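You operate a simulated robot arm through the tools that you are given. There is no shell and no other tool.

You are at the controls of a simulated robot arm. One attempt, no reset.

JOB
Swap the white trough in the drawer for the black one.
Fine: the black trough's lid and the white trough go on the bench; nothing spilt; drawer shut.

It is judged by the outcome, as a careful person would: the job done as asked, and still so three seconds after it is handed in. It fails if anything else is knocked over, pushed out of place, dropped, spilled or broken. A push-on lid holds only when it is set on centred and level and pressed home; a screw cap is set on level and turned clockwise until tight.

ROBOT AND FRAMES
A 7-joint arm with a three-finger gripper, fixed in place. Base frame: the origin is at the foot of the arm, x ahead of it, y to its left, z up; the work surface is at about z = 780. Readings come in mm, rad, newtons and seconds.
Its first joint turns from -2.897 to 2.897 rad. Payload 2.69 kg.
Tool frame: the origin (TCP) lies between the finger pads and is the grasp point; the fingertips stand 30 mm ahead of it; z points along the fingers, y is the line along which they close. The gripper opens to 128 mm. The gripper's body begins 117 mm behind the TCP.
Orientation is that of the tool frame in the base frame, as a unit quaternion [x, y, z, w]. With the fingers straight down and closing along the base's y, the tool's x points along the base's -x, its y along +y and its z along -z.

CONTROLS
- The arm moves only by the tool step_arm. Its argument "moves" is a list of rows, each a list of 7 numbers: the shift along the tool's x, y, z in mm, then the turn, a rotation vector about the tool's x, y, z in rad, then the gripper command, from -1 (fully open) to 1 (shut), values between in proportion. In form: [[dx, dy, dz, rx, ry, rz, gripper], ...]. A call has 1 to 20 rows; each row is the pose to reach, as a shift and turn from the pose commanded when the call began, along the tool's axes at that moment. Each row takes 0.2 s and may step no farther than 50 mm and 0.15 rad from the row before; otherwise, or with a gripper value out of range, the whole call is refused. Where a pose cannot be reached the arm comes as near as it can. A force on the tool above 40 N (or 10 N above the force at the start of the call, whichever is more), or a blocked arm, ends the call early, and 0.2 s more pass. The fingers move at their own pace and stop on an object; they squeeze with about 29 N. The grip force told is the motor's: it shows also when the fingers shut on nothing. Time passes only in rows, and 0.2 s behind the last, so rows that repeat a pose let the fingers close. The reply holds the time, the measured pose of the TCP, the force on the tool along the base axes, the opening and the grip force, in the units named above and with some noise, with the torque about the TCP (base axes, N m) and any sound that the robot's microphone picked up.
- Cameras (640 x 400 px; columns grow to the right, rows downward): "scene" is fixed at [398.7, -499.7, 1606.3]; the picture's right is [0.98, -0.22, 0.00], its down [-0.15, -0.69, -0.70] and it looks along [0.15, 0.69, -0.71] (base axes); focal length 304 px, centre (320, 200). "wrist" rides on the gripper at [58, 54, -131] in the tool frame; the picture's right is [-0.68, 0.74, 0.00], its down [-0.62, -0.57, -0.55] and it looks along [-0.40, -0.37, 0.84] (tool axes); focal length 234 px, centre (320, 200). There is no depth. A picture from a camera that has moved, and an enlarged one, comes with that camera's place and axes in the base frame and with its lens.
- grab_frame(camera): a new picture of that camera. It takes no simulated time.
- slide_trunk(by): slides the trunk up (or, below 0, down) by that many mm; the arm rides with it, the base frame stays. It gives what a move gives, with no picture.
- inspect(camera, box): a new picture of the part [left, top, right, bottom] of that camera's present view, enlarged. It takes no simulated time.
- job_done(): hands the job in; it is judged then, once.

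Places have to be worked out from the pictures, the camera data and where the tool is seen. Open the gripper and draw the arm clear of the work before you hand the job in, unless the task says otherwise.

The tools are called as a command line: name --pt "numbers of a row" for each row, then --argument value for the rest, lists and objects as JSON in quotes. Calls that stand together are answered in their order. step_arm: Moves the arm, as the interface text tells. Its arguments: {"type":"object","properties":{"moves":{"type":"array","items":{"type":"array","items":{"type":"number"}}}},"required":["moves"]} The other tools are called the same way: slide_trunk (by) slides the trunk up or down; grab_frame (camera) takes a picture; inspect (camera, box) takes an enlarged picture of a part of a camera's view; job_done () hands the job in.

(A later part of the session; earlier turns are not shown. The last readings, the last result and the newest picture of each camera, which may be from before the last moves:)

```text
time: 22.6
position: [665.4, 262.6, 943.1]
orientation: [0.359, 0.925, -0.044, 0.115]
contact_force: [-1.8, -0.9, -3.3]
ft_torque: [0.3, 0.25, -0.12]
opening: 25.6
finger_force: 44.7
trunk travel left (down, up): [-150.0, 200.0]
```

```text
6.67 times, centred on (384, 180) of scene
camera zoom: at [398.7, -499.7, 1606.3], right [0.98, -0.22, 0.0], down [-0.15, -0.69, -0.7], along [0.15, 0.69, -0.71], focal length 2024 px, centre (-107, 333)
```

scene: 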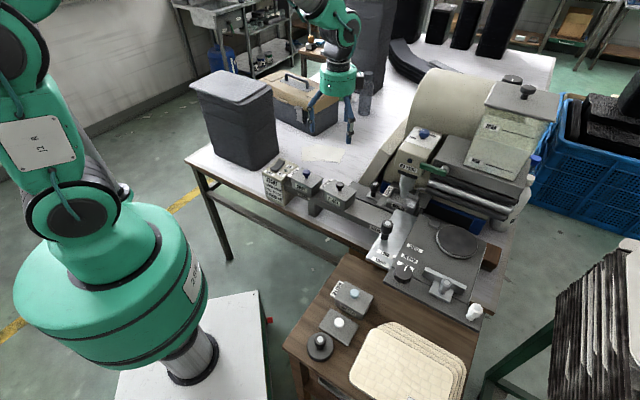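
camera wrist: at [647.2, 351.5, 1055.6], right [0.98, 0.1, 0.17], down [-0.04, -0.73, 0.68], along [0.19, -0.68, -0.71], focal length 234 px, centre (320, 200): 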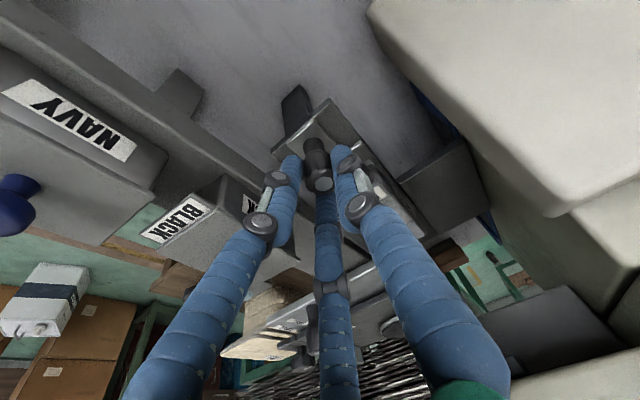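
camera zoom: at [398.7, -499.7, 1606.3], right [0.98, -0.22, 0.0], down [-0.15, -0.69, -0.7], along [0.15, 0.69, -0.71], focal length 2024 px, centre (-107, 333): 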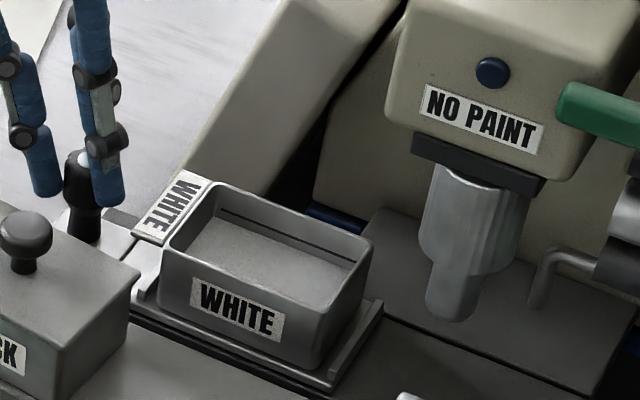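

Still free at 93 mm. I try a little more, in small steps, to find the stop.

step_arm --pt "2.9 0.1 -0.4 0 0 0 1" --pt "5.8 0.2 -1.2 0 0 0 1" --pt "8.7 0.35 -1.9 0 0 0 1" --pt "11.6 0.5 -2.7 0 0 0 1"

grab_frame --camera "wrist"

inspect --camera "scene" --box '[326, 150, 422, 210]'

```text
time: 23.6
position: [657.6, 270.4, 942.0]
orientation: [0.36, 0.925, -0.045, 0.117]
contact_force: [-0.3, -0.5, 0.1]
ft_torque: [0.41, 0.08, -0.28]
opening: 25.8
finger_force: 45.0
trunk travel left (down, up): [-150.0, 200.0]
```

```text
taken
camera wrist: at [628.3, 370.3, 1055.7], right [0.98, 0.1, 0.17], down [-0.04, -0.73, 0.68], along [0.19, -0.68, -0.71], focal length 234 px, centre (320, 200)
```

wrist: 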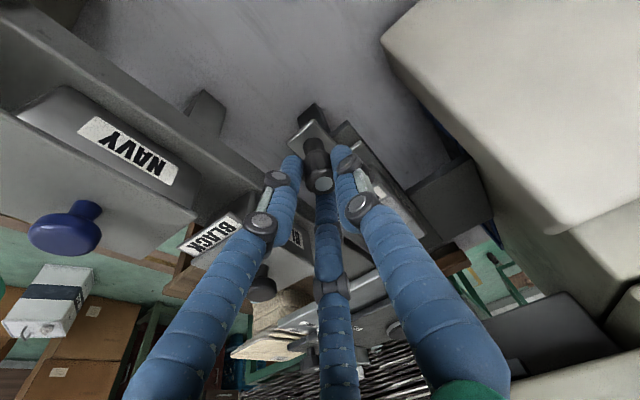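

```text
6.67 times, centred on (374, 180) of scene
camera zoom: at [398.7, -499.7, 1606.3], right [0.98, -0.22, 0.0], down [-0.15, -0.69, -0.7], along [0.15, 0.69, -0.71], focal length 2024 px, centre (-40, 333)
```

zoom: 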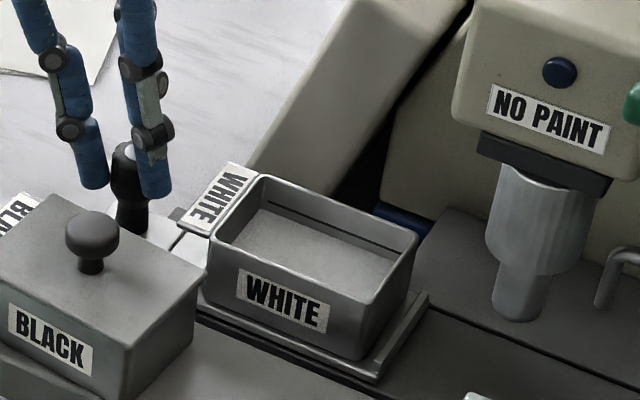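

The drawer is out about 104 mm, which clears the trough of the head. I release the knob and back out along the tool axis.

step_arm --pt "0 0 0 0 0 0 0.3" --pt "0 0 0 0 0 0 0.3" --pt "0 0 -20 0 0 0 0.3" --pt "0 0 -50 0 0 0 0.3" --pt "0 0 -90 0 0 0 0.3" --pt "0 0 -130 0 0 0 0"

grab_frame --camera "wrist"

inspect --camera "scene" --box '[326, 130, 454, 230]'

```text
time: 25.0
position: [634.1, 291.7, 1069.0]
orientation: [0.36, 0.925, -0.046, 0.116]
contact_force: [0.2, 0.2, -0.6]
ft_torque: [0.0, -0.01, -0.02]
opening: 63.8
finger_force: 0.1
trunk travel left (down, up): [-150.0, 200.0]
```

```text
taken
camera wrist: at [604.8, 392.1, 1182.0], right [0.98, 0.1, 0.17], down [-0.04, -0.73, 0.68], along [0.19, -0.68, -0.71], focal length 234 px, centre (320, 200)
```

wrist: 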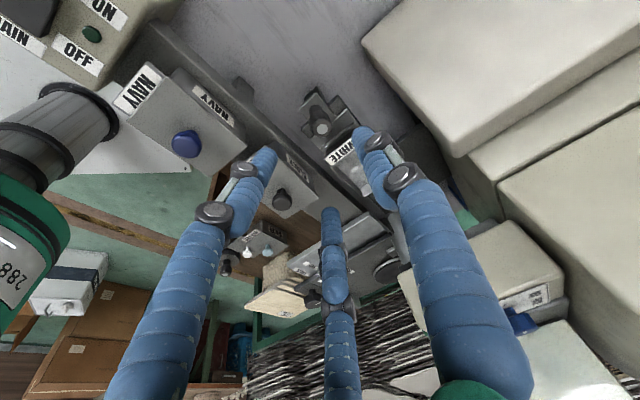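

```text
4.00 times, centred on (390, 180) of scene
camera zoom: at [398.7, -499.7, 1606.3], right [0.98, -0.22, 0.0], down [-0.15, -0.69, -0.7], along [0.15, 0.69, -0.71], focal length 1215 px, centre (40, 280)
```

zoom: 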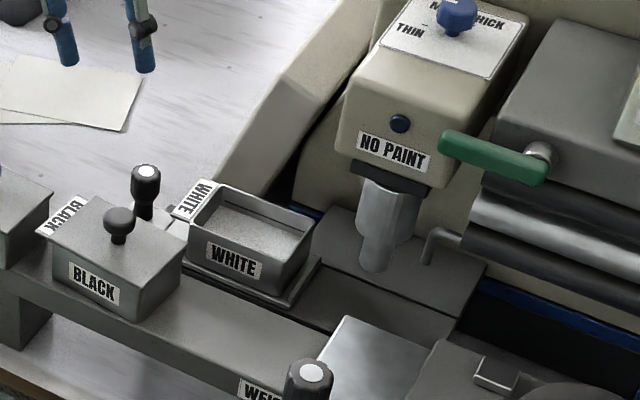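

The drawer stays put. Before handling a full trough I need to know whether the third finger, seen in the pictures but not in the spec, is solid. I'll move so that only that finger would touch the sturdy drawer knob, and feel for contact.

step_arm --pt "5 19 15 0 0.083 0 -0.4" --pt "10 38 31 0 0.166 0 -0.4" --pt "15.4 56.7 46.7 0 0.25 0 -0.4"

step_arm --pt "0 0 0 0 0 0.04 -0.4"

grab_frame --camera "wrist"

inspect --camera "scene" --box '[326, 100, 454, 220]'

```text
time: 25.8
position: [670.6, 336.2, 1017.8]
orientation: [0.362, 0.932, 0.0, 0.0]
contact_force: [-1.0, -0.9, -0.1]
ft_torque: [0.03, 0.01, 0.01]
opening: 89.4
finger_force: 0.0
trunk travel left (down, up): [-150.0, 200.0]
```

```text
time: 26.2
position: [671.5, 335.5, 1018.8]
orientation: [0.382, 0.924, 0.001, 0.0]
contact_force: [-0.4, 0.5, 0.0]
ft_torque: [0.0, 0.02, 0.0]
opening: 89.4
finger_force: 0.1
trunk travel left (down, up): [-150.0, 200.0]
```

```text
taken
camera wrist: at [666.3, 415.5, 1150.9], right [1.0, 0.04, 0.0], down [0.04, -0.84, 0.55], along [0.02, -0.55, -0.84], focal length 234 px, centre (320, 200)
```

wrist: 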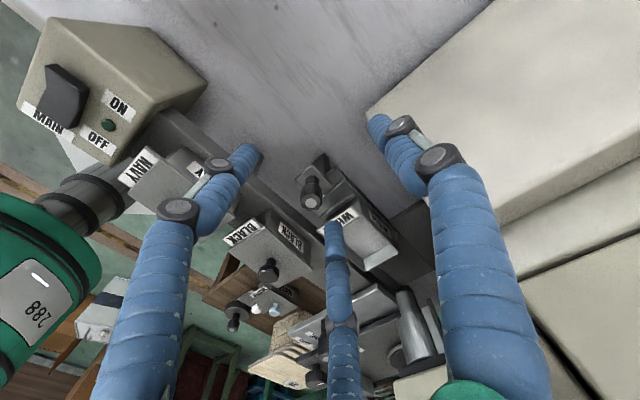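

```text
3.33 times, centred on (390, 160) of scene
camera zoom: at [398.7, -499.7, 1606.3], right [0.98, -0.22, 0.0], down [-0.15, -0.69, -0.7], along [0.15, 0.69, -0.71], focal length 1012 px, centre (87, 333)
```

zoom: 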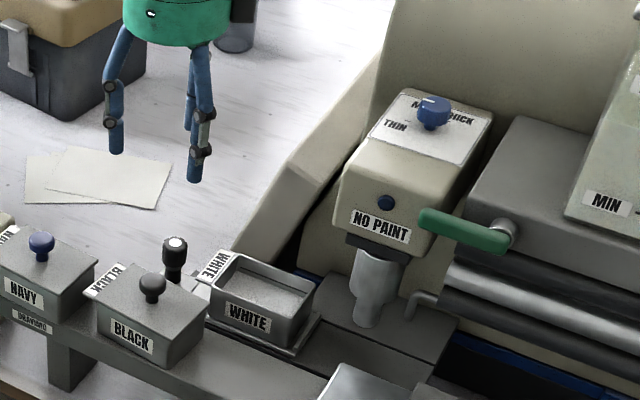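

The middle finger lies directly behind the drawer knob from here. I lower beside it, then nudge toward it.

step_arm --pt "0 0 25 0 0 0 -0.4" --pt "0 0 50 0 0 0 -0.4" --pt "0 0 74 0 0 0 -0.4" --pt "0 0 74 0 0 0 -0.4"

step_arm --pt "0 -3 0 0 0 0 -0.4" --pt "0 -6 0 0 0 0 -0.4" --pt "0 -8 0 0 0 0 -0.4"

inspect --camera "scene" --box '[342, 130, 422, 200]'

inspect --camera "wrist" --box '[260, 120, 400, 240]'

```text
time: 27.2
position: [669.6, 336.0, 943.9]
orientation: [0.382, 0.924, 0.0, -0.001]
contact_force: [0.7, 0.9, -0.2]
ft_torque: [-0.05, 0.01, -0.03]
opening: 89.9
finger_force: 0.1
trunk travel left (down, up): [-150.0, 200.0]
```

```text
time: 28.0
position: [664.2, 329.9, 945.0]
orientation: [0.382, 0.924, 0.0, -0.001]
contact_force: [0.9, 0.4, 0.5]
ft_torque: [-0.03, -0.05, 0.03]
opening: 89.4
finger_force: 0.0
trunk travel left (down, up): [-150.0, 200.0]
```

```text
5.71 times, centred on (382, 165) of scene
camera zoom: at [398.7, -499.7, 1606.3], right [0.98, -0.22, 0.0], down [-0.15, -0.69, -0.7], along [0.15, 0.69, -0.71], focal length 1735 px, centre (-34, 400)
```

zoom: 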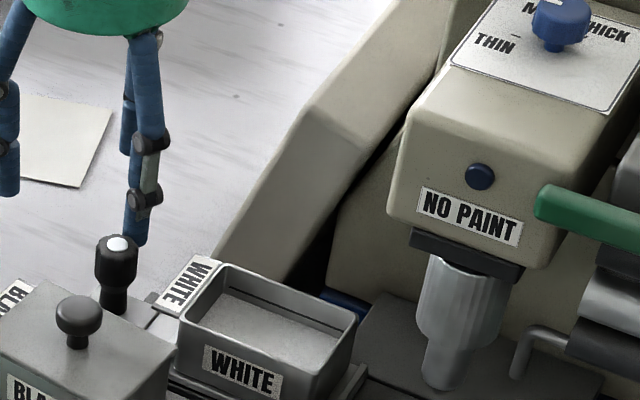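

```text
3.33 times, centred on (330, 180) of wrist
camera zoom: at [660.7, 409.9, 1076.9], right [1.0, 0.04, 0.0], down [0.04, -0.84, 0.55], along [0.03, -0.55, -0.84], focal length 781 px, centre (287, 267)
```

zoom: 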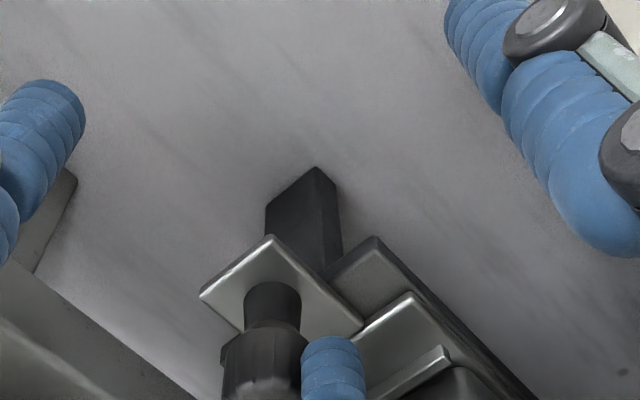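

No contact yet, and the finger is right at the knob. I nudge a further 9 mm.

step_arm --pt "0 -3 0 0 0 0 -0.4" --pt "0 -6 0 0 0 0 -0.4" --pt "0 -9 0 0 0 0 -0.4"

inspect --camera "scene" --box '[342, 150, 406, 200]'

inspect --camera "wrist" --box '[260, 120, 400, 240]'

```text
time: 28.8
position: [660.9, 326.0, 945.7]
orientation: [0.381, 0.924, 0.003, 0.002]
contact_force: [25.9, 13.6, -2.4]
ft_torque: [0.15, -0.74, 1.28]
opening: 86.8
finger_force: 0.0
trunk travel left (down, up): [-150.0, 200.0]
```

```text
8.00 times, centred on (374, 175) of scene
camera zoom: at [398.7, -499.7, 1606.3], right [0.98, -0.22, 0.0], down [-0.15, -0.69, -0.7], along [0.15, 0.69, -0.71], focal length 2429 px, centre (-112, 400)
```

zoom: 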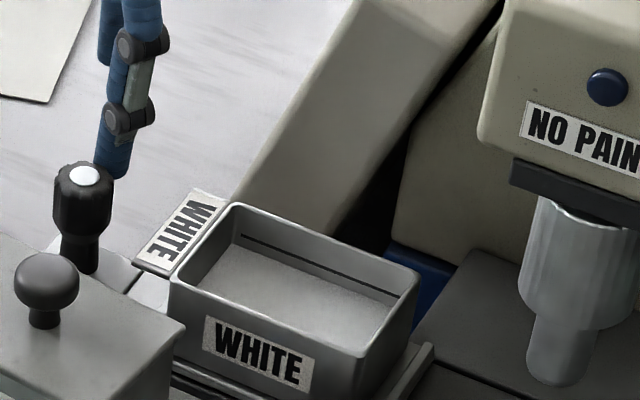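

```text
3.33 times, centred on (330, 180) of wrist
camera zoom: at [657.0, 405.1, 1078.0], right [1.0, 0.05, 0.0], down [0.04, -0.84, 0.55], along [0.03, -0.55, -0.84], focal length 781 px, centre (287, 267)
```

zoom: 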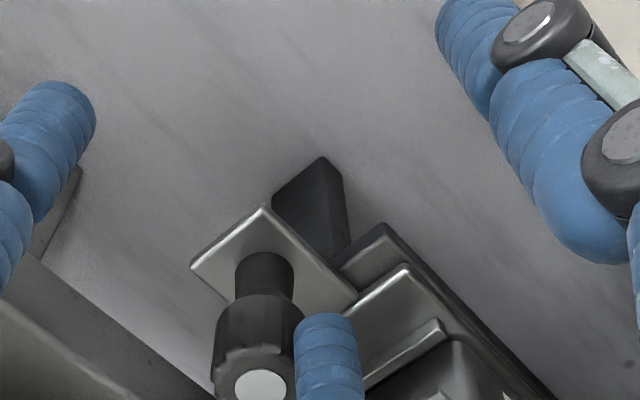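

Solid contact: 29 N, mostly along v. So the third finger is real, and I must plan for a three-jaw concentric gripper: one finger at tool +y, two at −y/±x. I back off and rise to measure the trough.

step_arm --pt "0 8 0 0 0 0 -0.4" --pt "0 16 0 0 0 0 -0.4" --pt "0 20 -40 0 0 0 -0.4" --pt "0 20 -80 0 0 0 -0.6" --pt "20 20 -120 0 0 0 -1" --pt "40 0 -160 0 0 0 -1"

grab_frame --camera "wrist"

inspect --camera "scene" --box '[342, 150, 422, 220]'

```text
time: 30.2
position: [629.6, 351.8, 1103.9]
orientation: [0.383, 0.924, 0.0, 0.0]
contact_force: [1.0, 0.6, -0.4]
ft_torque: [-0.03, 0.04, 0.0]
opening: 128.1
finger_force: 0.0
trunk travel left (down, up): [-150.0, 200.0]
```

```text
taken
camera wrist: at [625.6, 432.3, 1236.5], right [1.0, 0.04, 0.0], down [0.04, -0.83, 0.55], along [0.02, -0.55, -0.84], focal length 234 px, centre (320, 200)
```

wrist: 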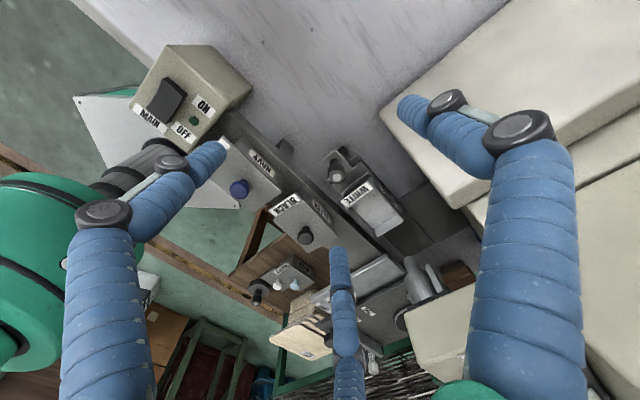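

```text
5.71 times, centred on (382, 185) of scene
camera zoom: at [398.7, -499.7, 1606.3], right [0.98, -0.22, 0.0], down [-0.15, -0.69, -0.7], along [0.15, 0.69, -0.71], focal length 1735 px, centre (-34, 286)
```

zoom: 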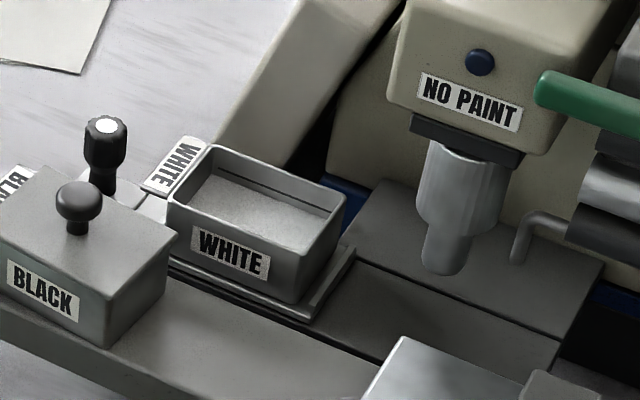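

inspect --camera "wrist" --box '[320, 140, 416, 240]'

inspect --camera "wrist" --box '[256, 180, 352, 260]'

```text
4.00 times, centred on (368, 190) of wrist
camera zoom: at [625.6, 432.3, 1236.5], right [1.0, 0.04, 0.0], down [0.04, -0.83, 0.55], along [0.02, -0.55, -0.84], focal length 937 px, centre (128, 240)
```

zoom: 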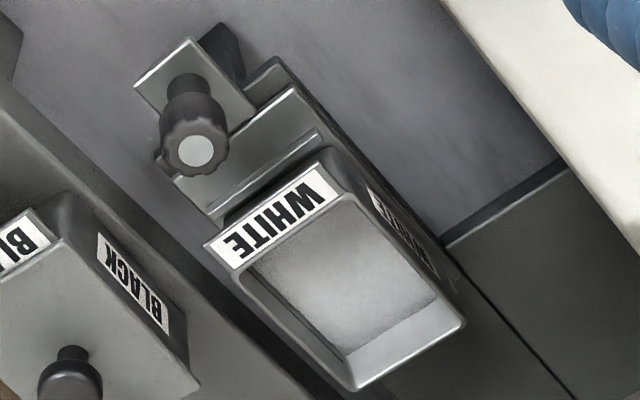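

```text
5.00 times, centred on (304, 220) of wrist
camera zoom: at [625.6, 432.3, 1236.5], right [1.0, 0.04, 0.0], down [0.04, -0.83, 0.55], along [0.02, -0.55, -0.84], focal length 1171 px, centre (400, 100)
```

zoom: 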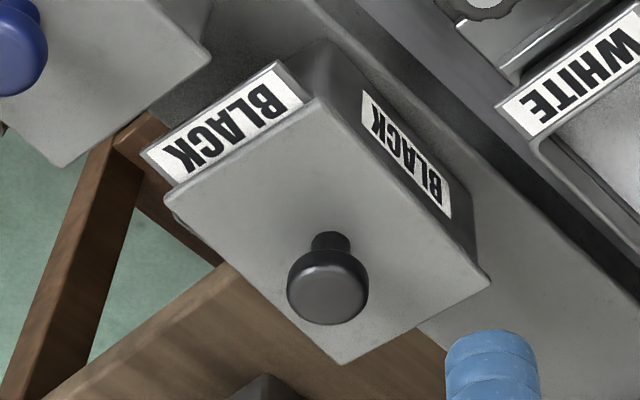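

Two views agree. The white trough body is centred at about U 370 / V 658 in machine axes, x ≈ 727, y ≈ 204. Its rim is near z 920 and it is about 92×58 mm, aligned at 45°. The black trough is yawed about 6° from the machine axes. For three jaws I will put the single finger on the back face and the pair on the front face, so I move above the white trough with that offset.

step_arm --pt "-44 -12 0 0 0 0 -0.85" --pt "-88 -25 0 0 0 0 -0.85" --pt "-131 -37 0 0 0 0 -0.85" --pt "-174 -50 20 0 0 0 -0.85" --pt "-174 -50 60 0 0 0 -0.85" --pt "-174 -50 90 0 0 0 -0.85"

grab_frame --camera "wrist"

inspect --camera "scene" --box '[336, 110, 464, 220]'

```text
time: 31.6
position: [718.7, 194.1, 1014.3]
orientation: [0.381, 0.924, -0.001, 0.0]
contact_force: [0.2, -0.2, -0.5]
ft_torque: [-0.03, -0.06, 0.01]
opening: 118.2
finger_force: 0.1
trunk travel left (down, up): [-150.0, 200.0]
```

```text
taken
camera wrist: at [714.2, 273.0, 1146.8], right [1.0, 0.05, 0.0], down [0.04, -0.84, 0.55], along [0.03, -0.55, -0.84], focal length 234 px, centre (320, 200)
```

wrist: 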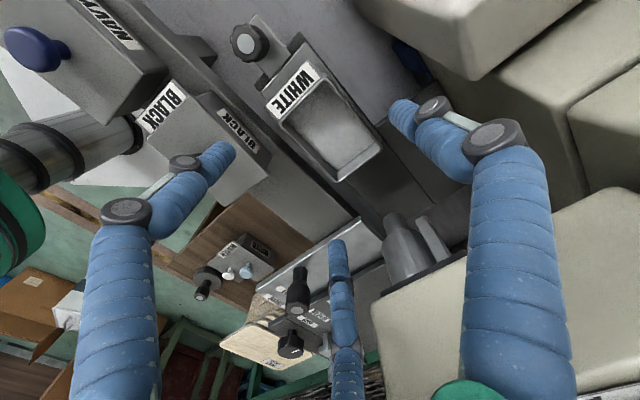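

```text
3.64 times, centred on (400, 165) of scene
camera zoom: at [398.7, -499.7, 1606.3], right [0.98, -0.22, 0.0], down [-0.15, -0.69, -0.7], along [0.15, 0.69, -0.71], focal length 1104 px, centre (29, 327)
```

zoom: 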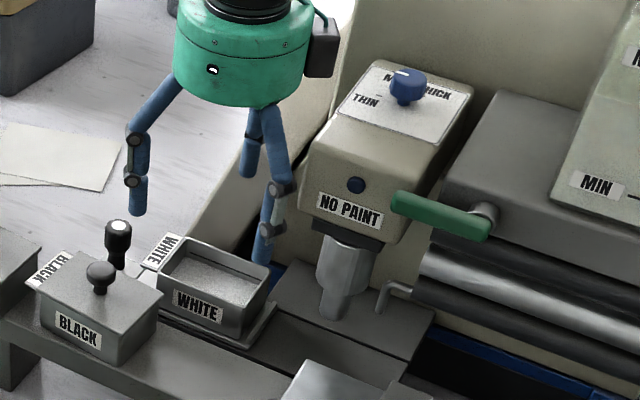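

The trough sits well between the fingers. The palm, about 112 mm wide with a side box, would come close to the head when lowered, so I lean slightly, 0.12 rad toward −u, while keeping the grasp point, and come down partway.

step_arm --pt "1 -0.5 20 0 -0.06 0 -0.85" --pt "2 -1 35 0 -0.12 0 -0.85" --pt "2 -1 50 0 -0.12 0 -0.85"

grab_frame --camera "wrist"

inspect --camera "scene" --box '[346, 120, 442, 210]'

```text
time: 32.4
position: [716.7, 194.9, 964.8]
orientation: [0.382, 0.922, -0.023, 0.056]
contact_force: [0.4, 0.7, -0.4]
ft_torque: [-0.01, 0.02, 0.0]
opening: 118.5
finger_force: 0.0
trunk travel left (down, up): [-150.0, 200.0]
```

```text
taken
camera wrist: at [701.1, 285.4, 1088.4], right [1.0, 0.05, 0.08], down [-0.01, -0.79, 0.62], along [0.09, -0.62, -0.78], focal length 234 px, centre (320, 200)
```

wrist: 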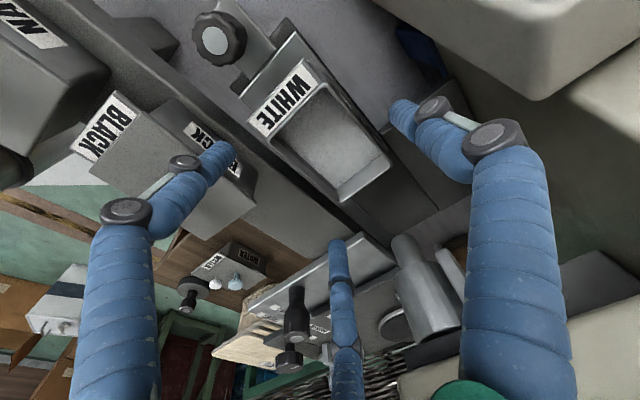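

```text
4.44 times, centred on (394, 165) of scene
camera zoom: at [398.7, -499.7, 1606.3], right [0.98, -0.22, 0.0], down [-0.15, -0.69, -0.7], along [0.15, 0.69, -0.71], focal length 1350 px, centre (-9, 356)
```

zoom: 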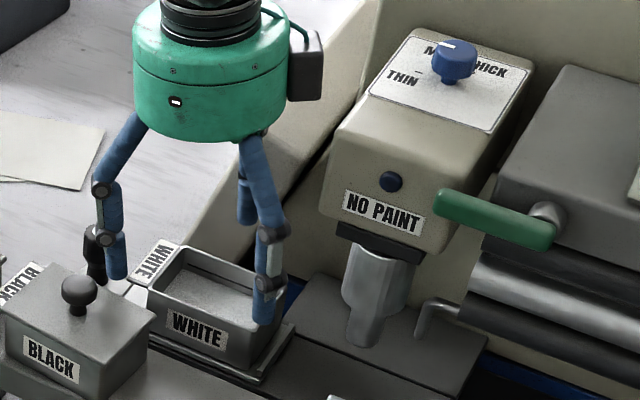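

Clearances look right: the front-left finger is between the black lid and the white trough. I lower straight down to grasp height.

step_arm --pt "1.8 -0.5 15 0 0 0 -0.85" --pt "3.4 -0.5 28 0 0 0 -0.85" --pt "4.3 -0.5 36 0 0 0 -0.85" --pt "5.1 -0.5 42 0 0 0 -0.85"

grab_frame --camera "wrist"

inspect --camera "scene" --box '[346, 120, 442, 220]'

```text
time: 33.4
position: [714.5, 193.9, 922.5]
orientation: [0.381, 0.923, -0.023, 0.055]
contact_force: [-0.1, 0.0, -0.3]
ft_torque: [0.04, 0.01, 0.01]
opening: 118.3
finger_force: 0.0
trunk travel left (down, up): [-150.0, 200.0]
```

```text
taken
camera wrist: at [700.3, 284.9, 1046.4], right [1.0, 0.05, 0.08], down [-0.01, -0.79, 0.62], along [0.09, -0.62, -0.78], focal length 234 px, centre (320, 200)
```

wrist: 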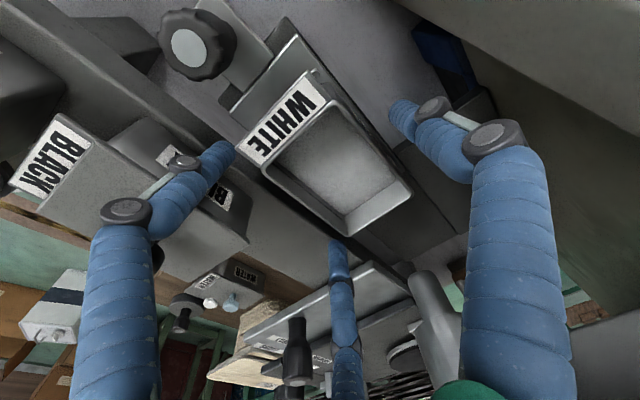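

```text
4.00 times, centred on (394, 170) of scene
camera zoom: at [398.7, -499.7, 1606.3], right [0.98, -0.22, 0.0], down [-0.15, -0.69, -0.7], along [0.15, 0.69, -0.71], focal length 1215 px, centre (24, 320)
```

zoom: 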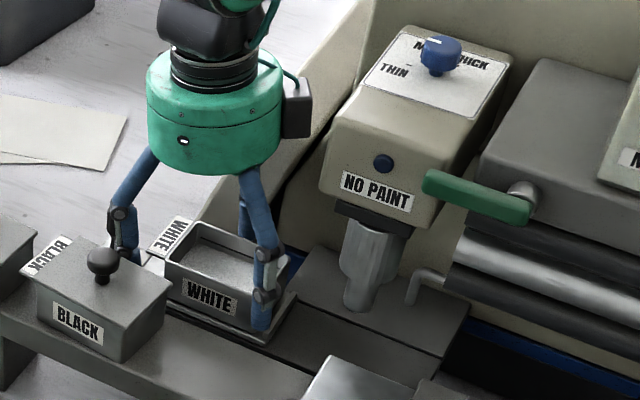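

All three fingers are around the trough with no contact. I close in stages and watch the forces.

step_arm --pt "0 0 0 0 0 0 -0.7" --pt "0 0 0 0 0 0 -0.55" --pt "0 0 0 0 0 0 -0.5"

inspect --camera "wrist" --box '[200, 60, 440, 280]'

inspect --camera "scene" --box '[356, 150, 420, 210]'

```text
time: 34.2
position: [714.1, 194.9, 922.2]
orientation: [0.382, 0.922, -0.023, 0.055]
contact_force: [-0.2, 0.3, 0.3]
ft_torque: [0.01, 0.01, -0.06]
opening: 95.8
finger_force: 0.0
trunk travel left (down, up): [-150.0, 200.0]
```

```text
1.82 times, centred on (320, 170) of wrist
camera zoom: at [700.3, 284.9, 1046.6], right [1.0, 0.05, 0.08], down [-0.01, -0.79, 0.62], along [0.09, -0.62, -0.78], focal length 426 px, centre (320, 254)
```

zoom: 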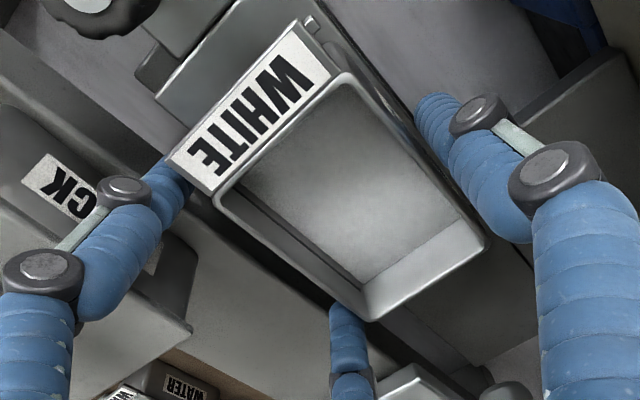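

```text
6.67 times, centred on (388, 180) of scene
camera zoom: at [398.7, -499.7, 1606.3], right [0.98, -0.22, 0.0], down [-0.15, -0.69, -0.7], along [0.15, 0.69, -0.71], focal length 2024 px, centre (-133, 333)
```

zoom: 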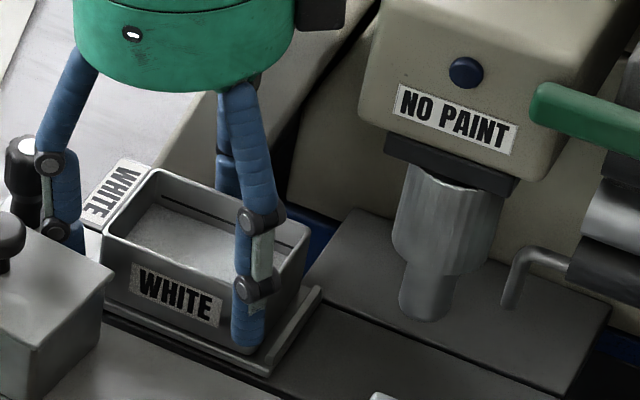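

No contact yet at 96 mm. I keep closing in small stages.

step_arm --pt "0 0 0 0 0 0 -0.45" --pt "0 0 0 0 0 0 -0.4" --pt "0 0 0 0 0 0 -0.38"

step_arm --pt "0 0 0 0 0 0 -0.35" --pt "0 0 0 0 0 0 -0.32" --pt "0 0 0 0 0 0 -0.3"

inspect --camera "wrist" --box '[200, 60, 440, 280]'

inspect --camera "scene" --box '[356, 150, 420, 210]'

```text
time: 35.0
position: [715.5, 194.5, 922.5]
orientation: [0.381, 0.923, -0.023, 0.055]
contact_force: [0.3, 1.4, 1.1]
ft_torque: [0.03, -0.07, 0.02]
opening: 89.2
finger_force: 0.4
trunk travel left (down, up): [-150.0, 200.0]
```

```text
time: 35.8
position: [715.2, 194.3, 923.5]
orientation: [0.382, 0.922, -0.022, 0.056]
contact_force: [-0.7, 0.4, 2.3]
ft_torque: [-0.03, 0.0, 0.11]
opening: 86.2
finger_force: 29.2
trunk travel left (down, up): [-150.0, 200.0]
```

```text
1.82 times, centred on (320, 170) of wrist
camera zoom: at [700.3, 284.9, 1046.8], right [1.0, 0.05, 0.08], down [-0.01, -0.79, 0.62], along [0.09, -0.62, -0.78], focal length 426 px, centre (320, 254)
```

zoom: 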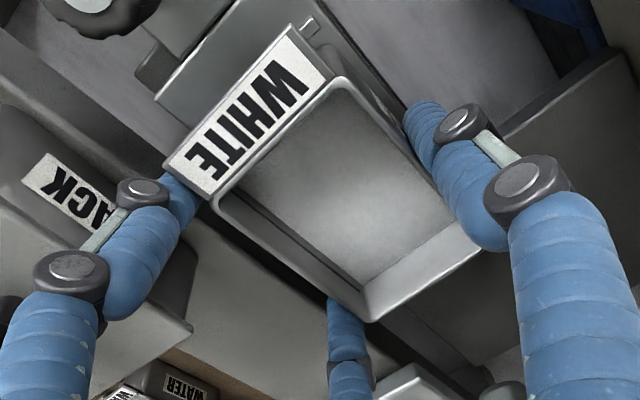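

```text
6.67 times, centred on (388, 180) of scene
camera zoom: at [398.7, -499.7, 1606.3], right [0.98, -0.22, 0.0], down [-0.15, -0.69, -0.7], along [0.15, 0.69, -0.71], focal length 2024 px, centre (-133, 333)
```

zoom: 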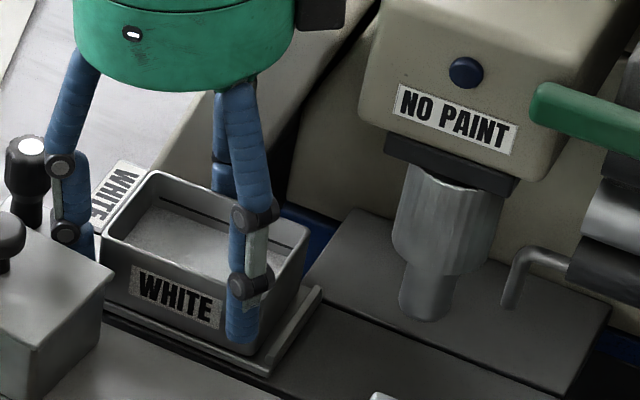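

Gripped at 86 mm, just as the three-jaw geometry predicted, with almost no net force. I hold and lift 6 mm to test.

step_arm --pt "0 0 0 0 0 0 0" --pt "0 0 0 0 0 0 0" --pt "-0.2 0 -2 0 0 0 0" --pt "-0.5 0 -4 0 0 0 0" --pt "-0.7 0 -6 0 0 0 0" --pt "-0.7 0 -6 0 0 0 0"

inspect --camera "wrist" --box '[200, 60, 440, 280]'

inspect --camera "scene" --box '[356, 150, 420, 210]'

```text
time: 37.2
position: [715.1, 193.5, 928.7]
orientation: [0.381, 0.922, -0.023, 0.055]
contact_force: [0.2, -0.5, -2.6]
ft_torque: [-0.01, 0.03, -0.05]
opening: 86.3
finger_force: 29.1
trunk travel left (down, up): [-150.0, 200.0]
```

```text
1.82 times, centred on (320, 170) of wrist
camera zoom: at [700.3, 284.9, 1052.7], right [1.0, 0.05, 0.08], down [-0.01, -0.79, 0.62], along [0.09, -0.62, -0.78], focal length 426 px, centre (320, 254)
```

zoom: 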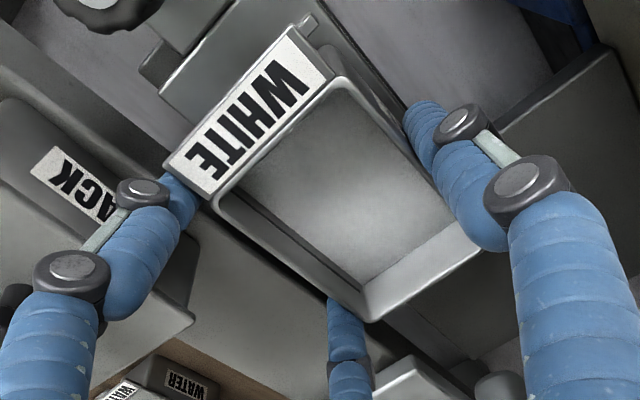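

```text
6.67 times, centred on (388, 180) of scene
camera zoom: at [398.7, -499.7, 1606.3], right [0.98, -0.22, 0.0], down [-0.15, -0.69, -0.7], along [0.15, 0.69, -0.71], focal length 2024 px, centre (-133, 333)
```

zoom: 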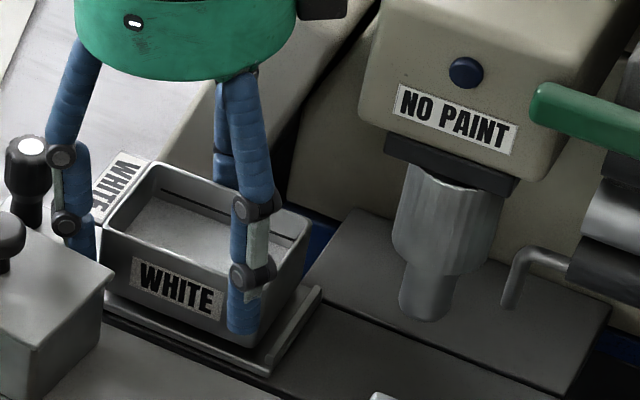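

Lifted cleanly and level; the weight is about 2.6 N. I raise it clear of the drawer knob, slowly.

step_arm --pt "-0.4 0 -3 0 0 0 0" --pt "-1 0 -8 0 0 0 0" --pt "-1.8 0 -15 0 0 0 0" --pt "-2.8 0 -23 0 0 0 0" --pt "-3.7 0 -31 0 0 0 0" --pt "-4.7 0 -39 0 0 0 0" --pt "-5.6 0 -47 0 0 0 0" --pt "-6.6 0 -55 0 0 0 0" --pt "-7.3 0 -61 0 0 0 0" --pt "-7.6 0 -64 0 0 0 0"

inspect --camera "scene" --box '[346, 110, 442, 220]'

grab_frame --camera "wrist"

```text
time: 39.4
position: [716.5, 194.2, 993.9]
orientation: [0.381, 0.923, -0.023, 0.056]
contact_force: [0.3, -0.2, -3.2]
ft_torque: [-0.04, 0.02, 0.0]
opening: 86.2
finger_force: 28.8
trunk travel left (down, up): [-150.0, 200.0]
```

```text
3.64 times, centred on (394, 165) of scene
camera zoom: at [398.7, -499.7, 1606.3], right [0.98, -0.22, 0.0], down [-0.15, -0.69, -0.7], along [0.15, 0.69, -0.71], focal length 1104 px, centre (51, 327)
```

zoom: 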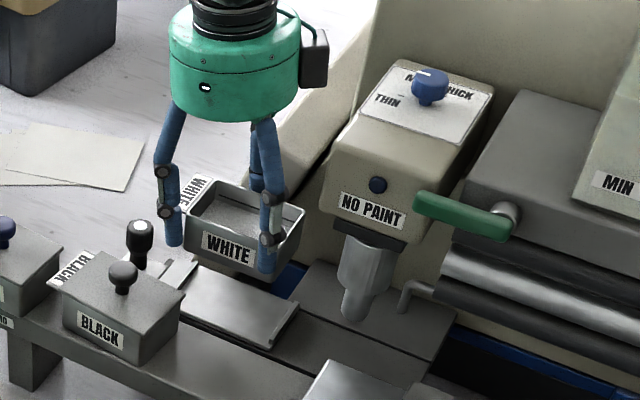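

```text
taken
camera wrist: at [700.5, 284.9, 1117.7], right [1.0, 0.05, 0.08], down [-0.01, -0.79, 0.62], along [0.09, -0.62, -0.78], focal length 234 px, centre (320, 200)
```

wrist: 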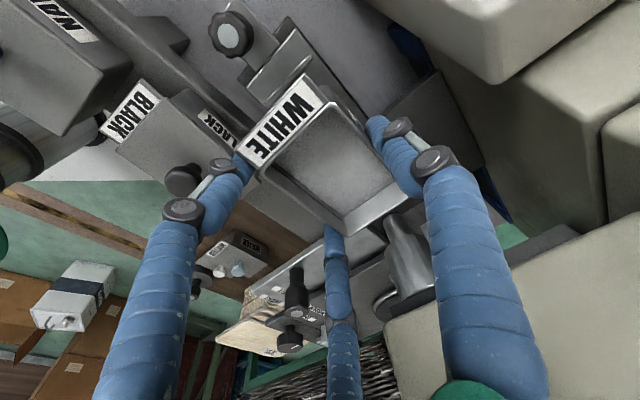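

The trough is well clear. I carry it smoothly to the free bench area behind the rail.

step_arm --pt "4 4 -0.5 0 0 0 0" --pt "12 10 -1.5 0 0 0 0" --pt "24 18 -3 0 0 0 0" --pt "40 28 -5 0 0 0 0" --pt "58 38 -7 0 0 0 0" --pt "78 48 -9.5 0 0 0 0" --pt "98 56 -12 0 0 0 0" --pt "118 62 -14.5 0 0 0 0" --pt "138 64 -17 0 0 0 0" --pt "158 64 -19 0 0 0 0" --pt "176 64 -21 0 0 0 0" --pt "193 64 -23.3 0 0 0 0" --pt "207 64 -25 0 0 0 0" --pt "218 64 -26.3 0 0 0 0" --pt "224 64 -27 0 0 0 0" --pt "226 64 -27.3 0 0 0 0"

grab_frame --camera "scene"

grab_frame --camera "wrist"

```text
time: 42.8
position: [598.5, 400.3, 993.9]
orientation: [0.382, 0.922, -0.024, 0.055]
contact_force: [-0.3, -0.1, -3.6]
ft_torque: [-0.01, -0.01, -0.03]
opening: 86.0
finger_force: 28.7
trunk travel left (down, up): [-150.0, 200.0]
```

```text
taken
```

scene: 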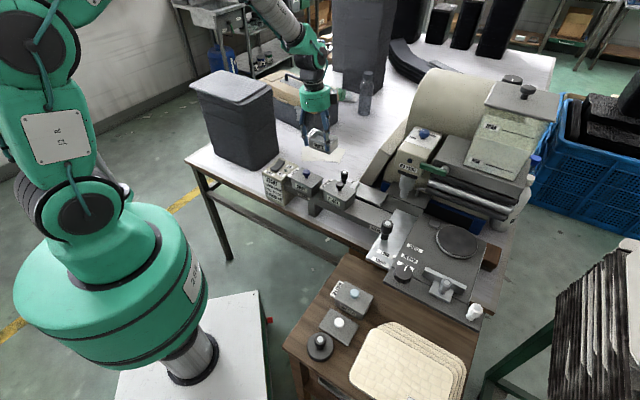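

```text
taken
camera wrist: at [584.0, 490.9, 1116.6], right [1.0, 0.05, 0.08], down [-0.01, -0.79, 0.62], along [0.09, -0.62, -0.78], focal length 234 px, centre (320, 200)
```

wrist: 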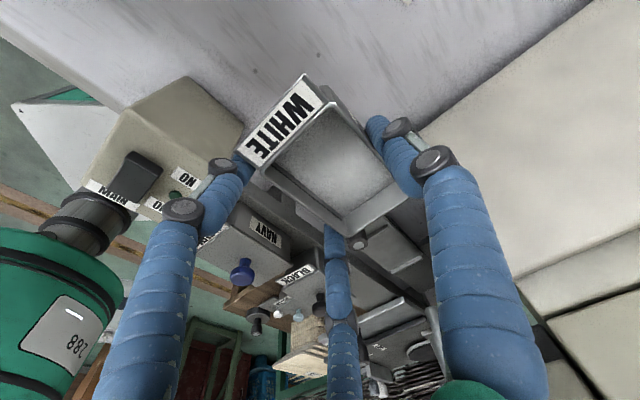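

Above clear bench. I lower smoothly to just above the expected contact height.

step_arm --pt "0.4 0 3 0 0 0 0" --pt "1 0 9 0 0 0 0" --pt "2.2 0 18 0 0 0 0" --pt "3.6 0 30 0 0 0 0" --pt "5 0 42 0 0 0 0" --pt "6.5 0 54 0 0 0 0" --pt "8 0 66 0 0 0 0" --pt "9.4 0 78 0 0 0 0" --pt "10.8 0 90 0 0 0 0" --pt "12.3 0 102 0 0 0 0" --pt "13.7 0 114 0 0 0 0" --pt "15 0 125 0 0 0 0" --pt "16.2 0 135 0 0 0 0" --pt "17.2 0 143 0 0 0 0" --pt "17.8 0 148 0 0 0 0" --pt "18 0 150 0 0 0 0"

grab_frame --camera "wrist"

inspect --camera "scene" --box '[270, 80, 390, 200]'

```text
time: 46.2
position: [598.7, 400.1, 842.4]
orientation: [0.382, 0.922, -0.023, 0.056]
contact_force: [-0.1, 0.7, -3.4]
ft_torque: [-0.04, 0.04, 0.02]
opening: 86.1
finger_force: 29.1
trunk travel left (down, up): [-150.0, 200.0]
```

```text
taken
camera wrist: at [584.1, 491.2, 966.0], right [1.0, 0.05, 0.08], down [-0.01, -0.79, 0.62], along [0.09, -0.62, -0.78], focal length 234 px, centre (320, 200)
```

wrist: 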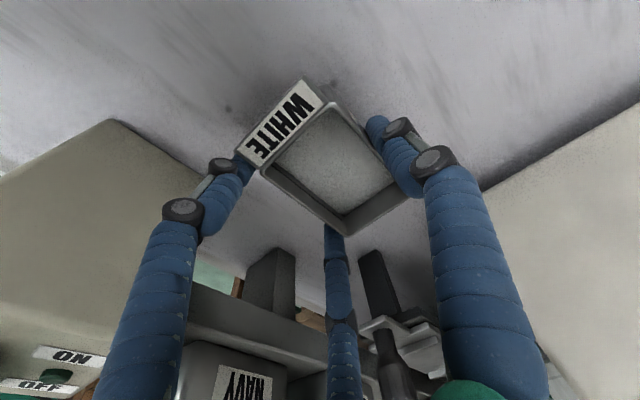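

```text
3.33 times, centred on (330, 140) of scene
camera zoom: at [398.7, -499.7, 1606.3], right [0.98, -0.22, 0.0], down [-0.15, -0.69, -0.7], along [0.15, 0.69, -0.71], focal length 1012 px, centre (287, 400)
```

zoom: 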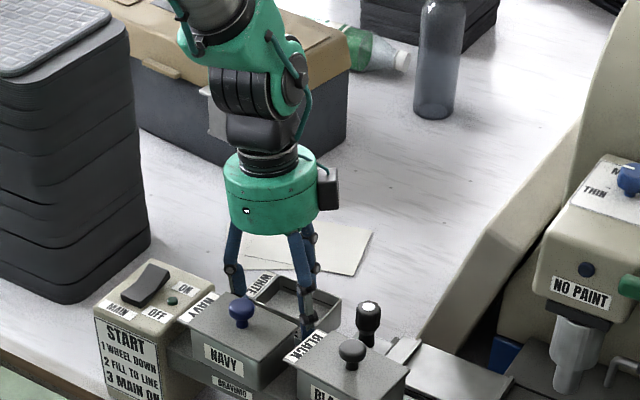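

Nothing near. I lower in 2 mm steps until the bench takes the weight.

step_arm --pt "0.3 0 2 0 0 0 0" --pt "0.5 0 4 0 0 0 0" --pt "0.7 0 6 0 0 0 0" --pt "1 0 8 0 0 0 0" --pt "1.2 0 10 0 0 0 0"

inspect --camera "wrist" --box '[220, 60, 420, 260]'

```text
time: 47.4
position: [597.7, 400.2, 831.3]
orientation: [0.381, 0.923, -0.023, 0.056]
contact_force: [0.6, 0.0, -3.0]
ft_torque: [-0.04, 0.04, -0.01]
opening: 86.2
finger_force: 28.7
trunk travel left (down, up): [-150.0, 200.0]
```

```text
2.00 times, centred on (320, 160) of wrist
camera zoom: at [584.0, 490.8, 955.6], right [1.0, 0.05, 0.08], down [-0.01, -0.79, 0.62], along [0.09, -0.62, -0.78], focal length 468 px, centre (320, 280)
```

zoom: 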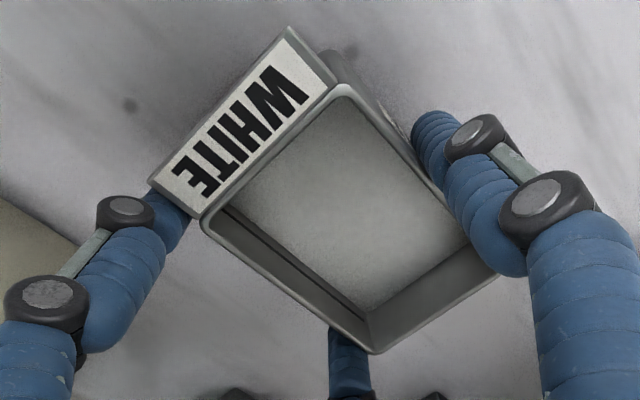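

step_arm --pt "0.3 0 2 0 0 0 0" --pt "0.5 0 4 0 0 0 0" --pt "0.6 0 5 0 0 0 0"

```text
time: 48.2
position: [599.2, 400.9, 827.3]
orientation: [0.381, 0.923, -0.023, 0.056]
contact_force: [-0.2, 0.1, -2.5]
ft_torque: [0.0, 0.03, 0.01]
opening: 86.2
finger_force: 29.2
trunk travel left (down, up): [-150.0, 200.0]
```

Still hanging. I carry on in 1–2 mm steps.

step_arm --pt "0.1 0 1 0 0 0 0" --pt "0.3 0 2 0 0 0 0" --pt "0.4 0 3 0 0 0 0"

step_arm --pt "0.1 0 1 0 0 0 0" --pt "0.3 0 2 0 0 0 0" --pt "0.4 0 3 0 0 0 0"

```text
time: 49.0
position: [599.0, 401.6, 823.8]
orientation: [0.382, 0.922, -0.024, 0.056]
contact_force: [0.1, 0.2, -2.2]
ft_torque: [0.02, 0.05, 0.02]
opening: 86.1
finger_force: 29.0
trunk travel left (down, up): [-150.0, 200.0]
```

```text
time: 49.8
position: [599.6, 400.4, 822.9]
orientation: [0.38, 0.923, -0.022, 0.056]
contact_force: [-3.9, -4.5, 23.0]
ft_torque: [0.0, -0.16, 0.05]
opening: 86.2
finger_force: 28.3
trunk travel left (down, up): [-150.0, 200.0]
```

Bench contact at TCP z ≈ 823. I ease up 1.5 mm to drop the load, then open gently.

step_arm --pt "-0.1 0 -1 0 0 0 0" --pt "-0.2 0 -1.8 0 0 0 0" --pt "-0.2 0 -1.8 0 0 0 0"

```text
time: 50.6
position: [598.3, 400.8, 822.7]
orientation: [0.381, 0.923, -0.022, 0.055]
contact_force: [2.6, 1.2, 6.5]
ft_torque: [0.24, -0.46, 0.04]
opening: 86.4
finger_force: 29.3
trunk travel left (down, up): [-150.0, 200.0]
```

step_arm --pt "0 0 -0.3 0 0 0 -0.38" --pt "0 0 -0.3 0 0 0 -0.5" --pt "0 0 -0.3 0 0 0 -0.7" --pt "0 0 -0.3 0 0 0 -0.85"

inspect --camera "wrist" --box '[200, 60, 440, 280]'

```text
time: 51.6
position: [598.7, 399.9, 823.7]
orientation: [0.381, 0.923, -0.023, 0.055]
contact_force: [0.3, 0.3, -0.1]
ft_torque: [0.01, 0.02, -0.01]
opening: 118.1
finger_force: 0.1
trunk travel left (down, up): [-150.0, 200.0]
```

```text
1.82 times, centred on (320, 170) of wrist
camera zoom: at [584.2, 491.0, 946.7], right [1.0, 0.05, 0.08], down [-0.01, -0.79, 0.62], along [0.09, -0.62, -0.78], focal length 426 px, centre (320, 254)
```

zoom: 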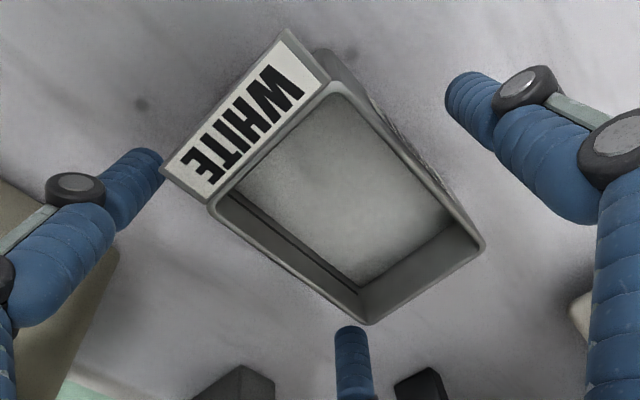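

The white trough stands flat on the bench and is released. I rise clear, then straighten and go above the black lid knob.

step_arm --pt "-1.2 0 -10 0 0 0 -0.85" --pt "-3.6 0 -30 0 0 0 -0.85" --pt "-7.2 0 -60 0 0 0 -0.85" --pt "-12 0 -100 0 0 0 -0.85" --pt "-17 0 -140 0 0 0 -0.85" --pt "-22 0 -180 0 0 0 -0.85" --pt "-26 0 -215 0 0 0 -0.85"

step_arm --pt "-27 -24 3 0 0.02 0 -0.5" --pt "-54 -48 6 0 0.04 0 0" --pt "-81 -72 10 0 0.06 0 0.28" --pt "-109 -95 13 0 0.08 0 0.28" --pt "-136 -119 16 0 0.1 0 0.28" --pt "-163 -143 20 0 0.12 0 0.28"

grab_frame --camera "wrist"

inspect --camera "scene" --box '[290, 110, 418, 220]'

```text
time: 53.2
position: [598.3, 399.1, 1039.8]
orientation: [0.381, 0.923, -0.024, 0.055]
contact_force: [-0.7, 0.5, -1.3]
ft_torque: [0.04, -0.01, -0.02]
opening: 118.2
finger_force: 0.0
trunk travel left (down, up): [-150.0, 200.0]
```

```text
time: 54.6
position: [614.6, 182.4, 1039.6]
orientation: [0.382, 0.924, 0.0, 0.0]
contact_force: [0.7, 0.3, -0.3]
ft_torque: [-0.01, 0.02, -0.01]
opening: 46.2
finger_force: 0.0
trunk travel left (down, up): [-150.0, 200.0]
```

```text
taken
camera wrist: at [610.1, 261.9, 1171.8], right [1.0, 0.05, 0.0], down [0.04, -0.84, 0.55], along [0.02, -0.55, -0.84], focal length 234 px, centre (320, 200)
```

wrist: 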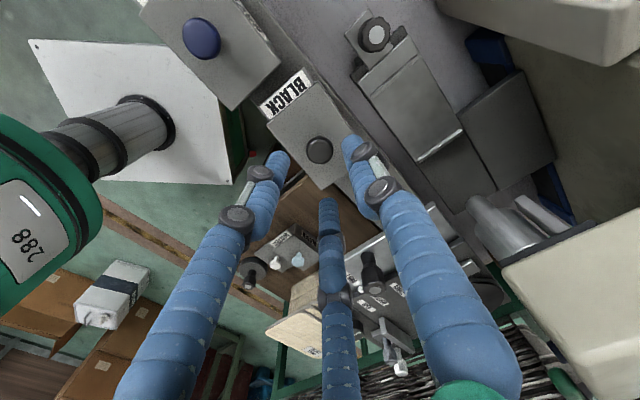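

```text
3.64 times, centred on (354, 165) of scene
camera zoom: at [398.7, -499.7, 1606.3], right [0.98, -0.22, 0.0], down [-0.15, -0.69, -0.7], along [0.15, 0.69, -0.71], focal length 1104 px, centre (196, 327)
```

zoom: 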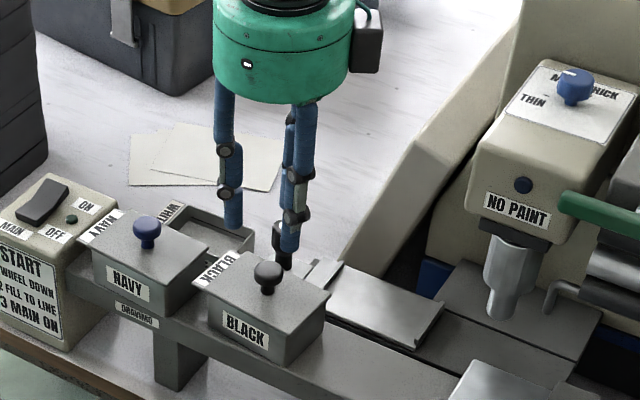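

The tool axis lines up with the black knob, and the lid top is near z 937. I lower so the fingertips stop about 5 mm above the lid, then grip the knob gently.

step_arm --pt "0 0 20 0 0 0 0.28" --pt "0 0 40 0 0 0 0.28" --pt "0 0 55 0 0 0 0.28" --pt "0 0 63 0 0 0 0.28" --pt "0 0 67 0 0 0 0.28"

inspect --camera "wrist" --box '[200, 60, 440, 280]'

inspect --camera "scene" --box '[310, 140, 390, 220]'

```text
time: 55.8
position: [614.3, 182.5, 973.1]
orientation: [0.381, 0.924, -0.001, 0.0]
contact_force: [-0.1, -0.1, 0.0]
ft_torque: [0.0, -0.02, -0.01]
opening: 45.9
finger_force: 0.1
trunk travel left (down, up): [-150.0, 200.0]
```

```text
1.82 times, centred on (320, 170) of wrist
camera zoom: at [610.6, 262.5, 1104.2], right [1.0, 0.04, 0.0], down [0.04, -0.84, 0.55], along [0.02, -0.55, -0.84], focal length 426 px, centre (320, 254)
```

zoom: 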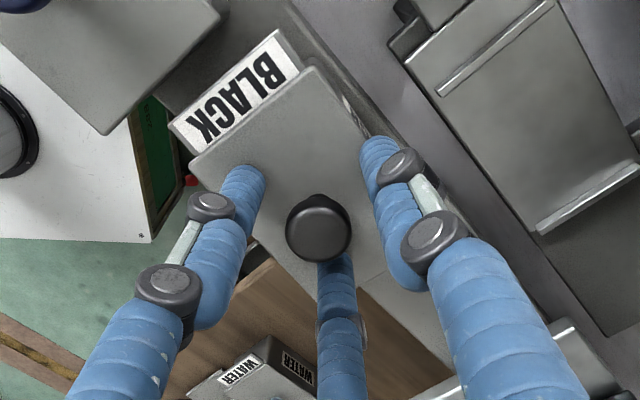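

```text
5.00 times, centred on (350, 180) of scene
camera zoom: at [398.7, -499.7, 1606.3], right [0.98, -0.22, 0.0], down [-0.15, -0.69, -0.7], along [0.15, 0.69, -0.71], focal length 1518 px, centre (170, 300)
```

zoom: 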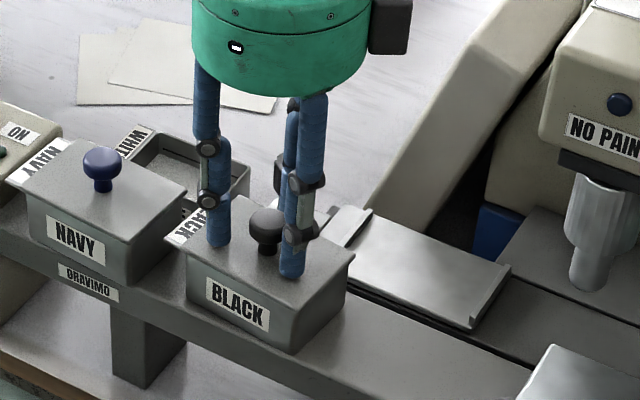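

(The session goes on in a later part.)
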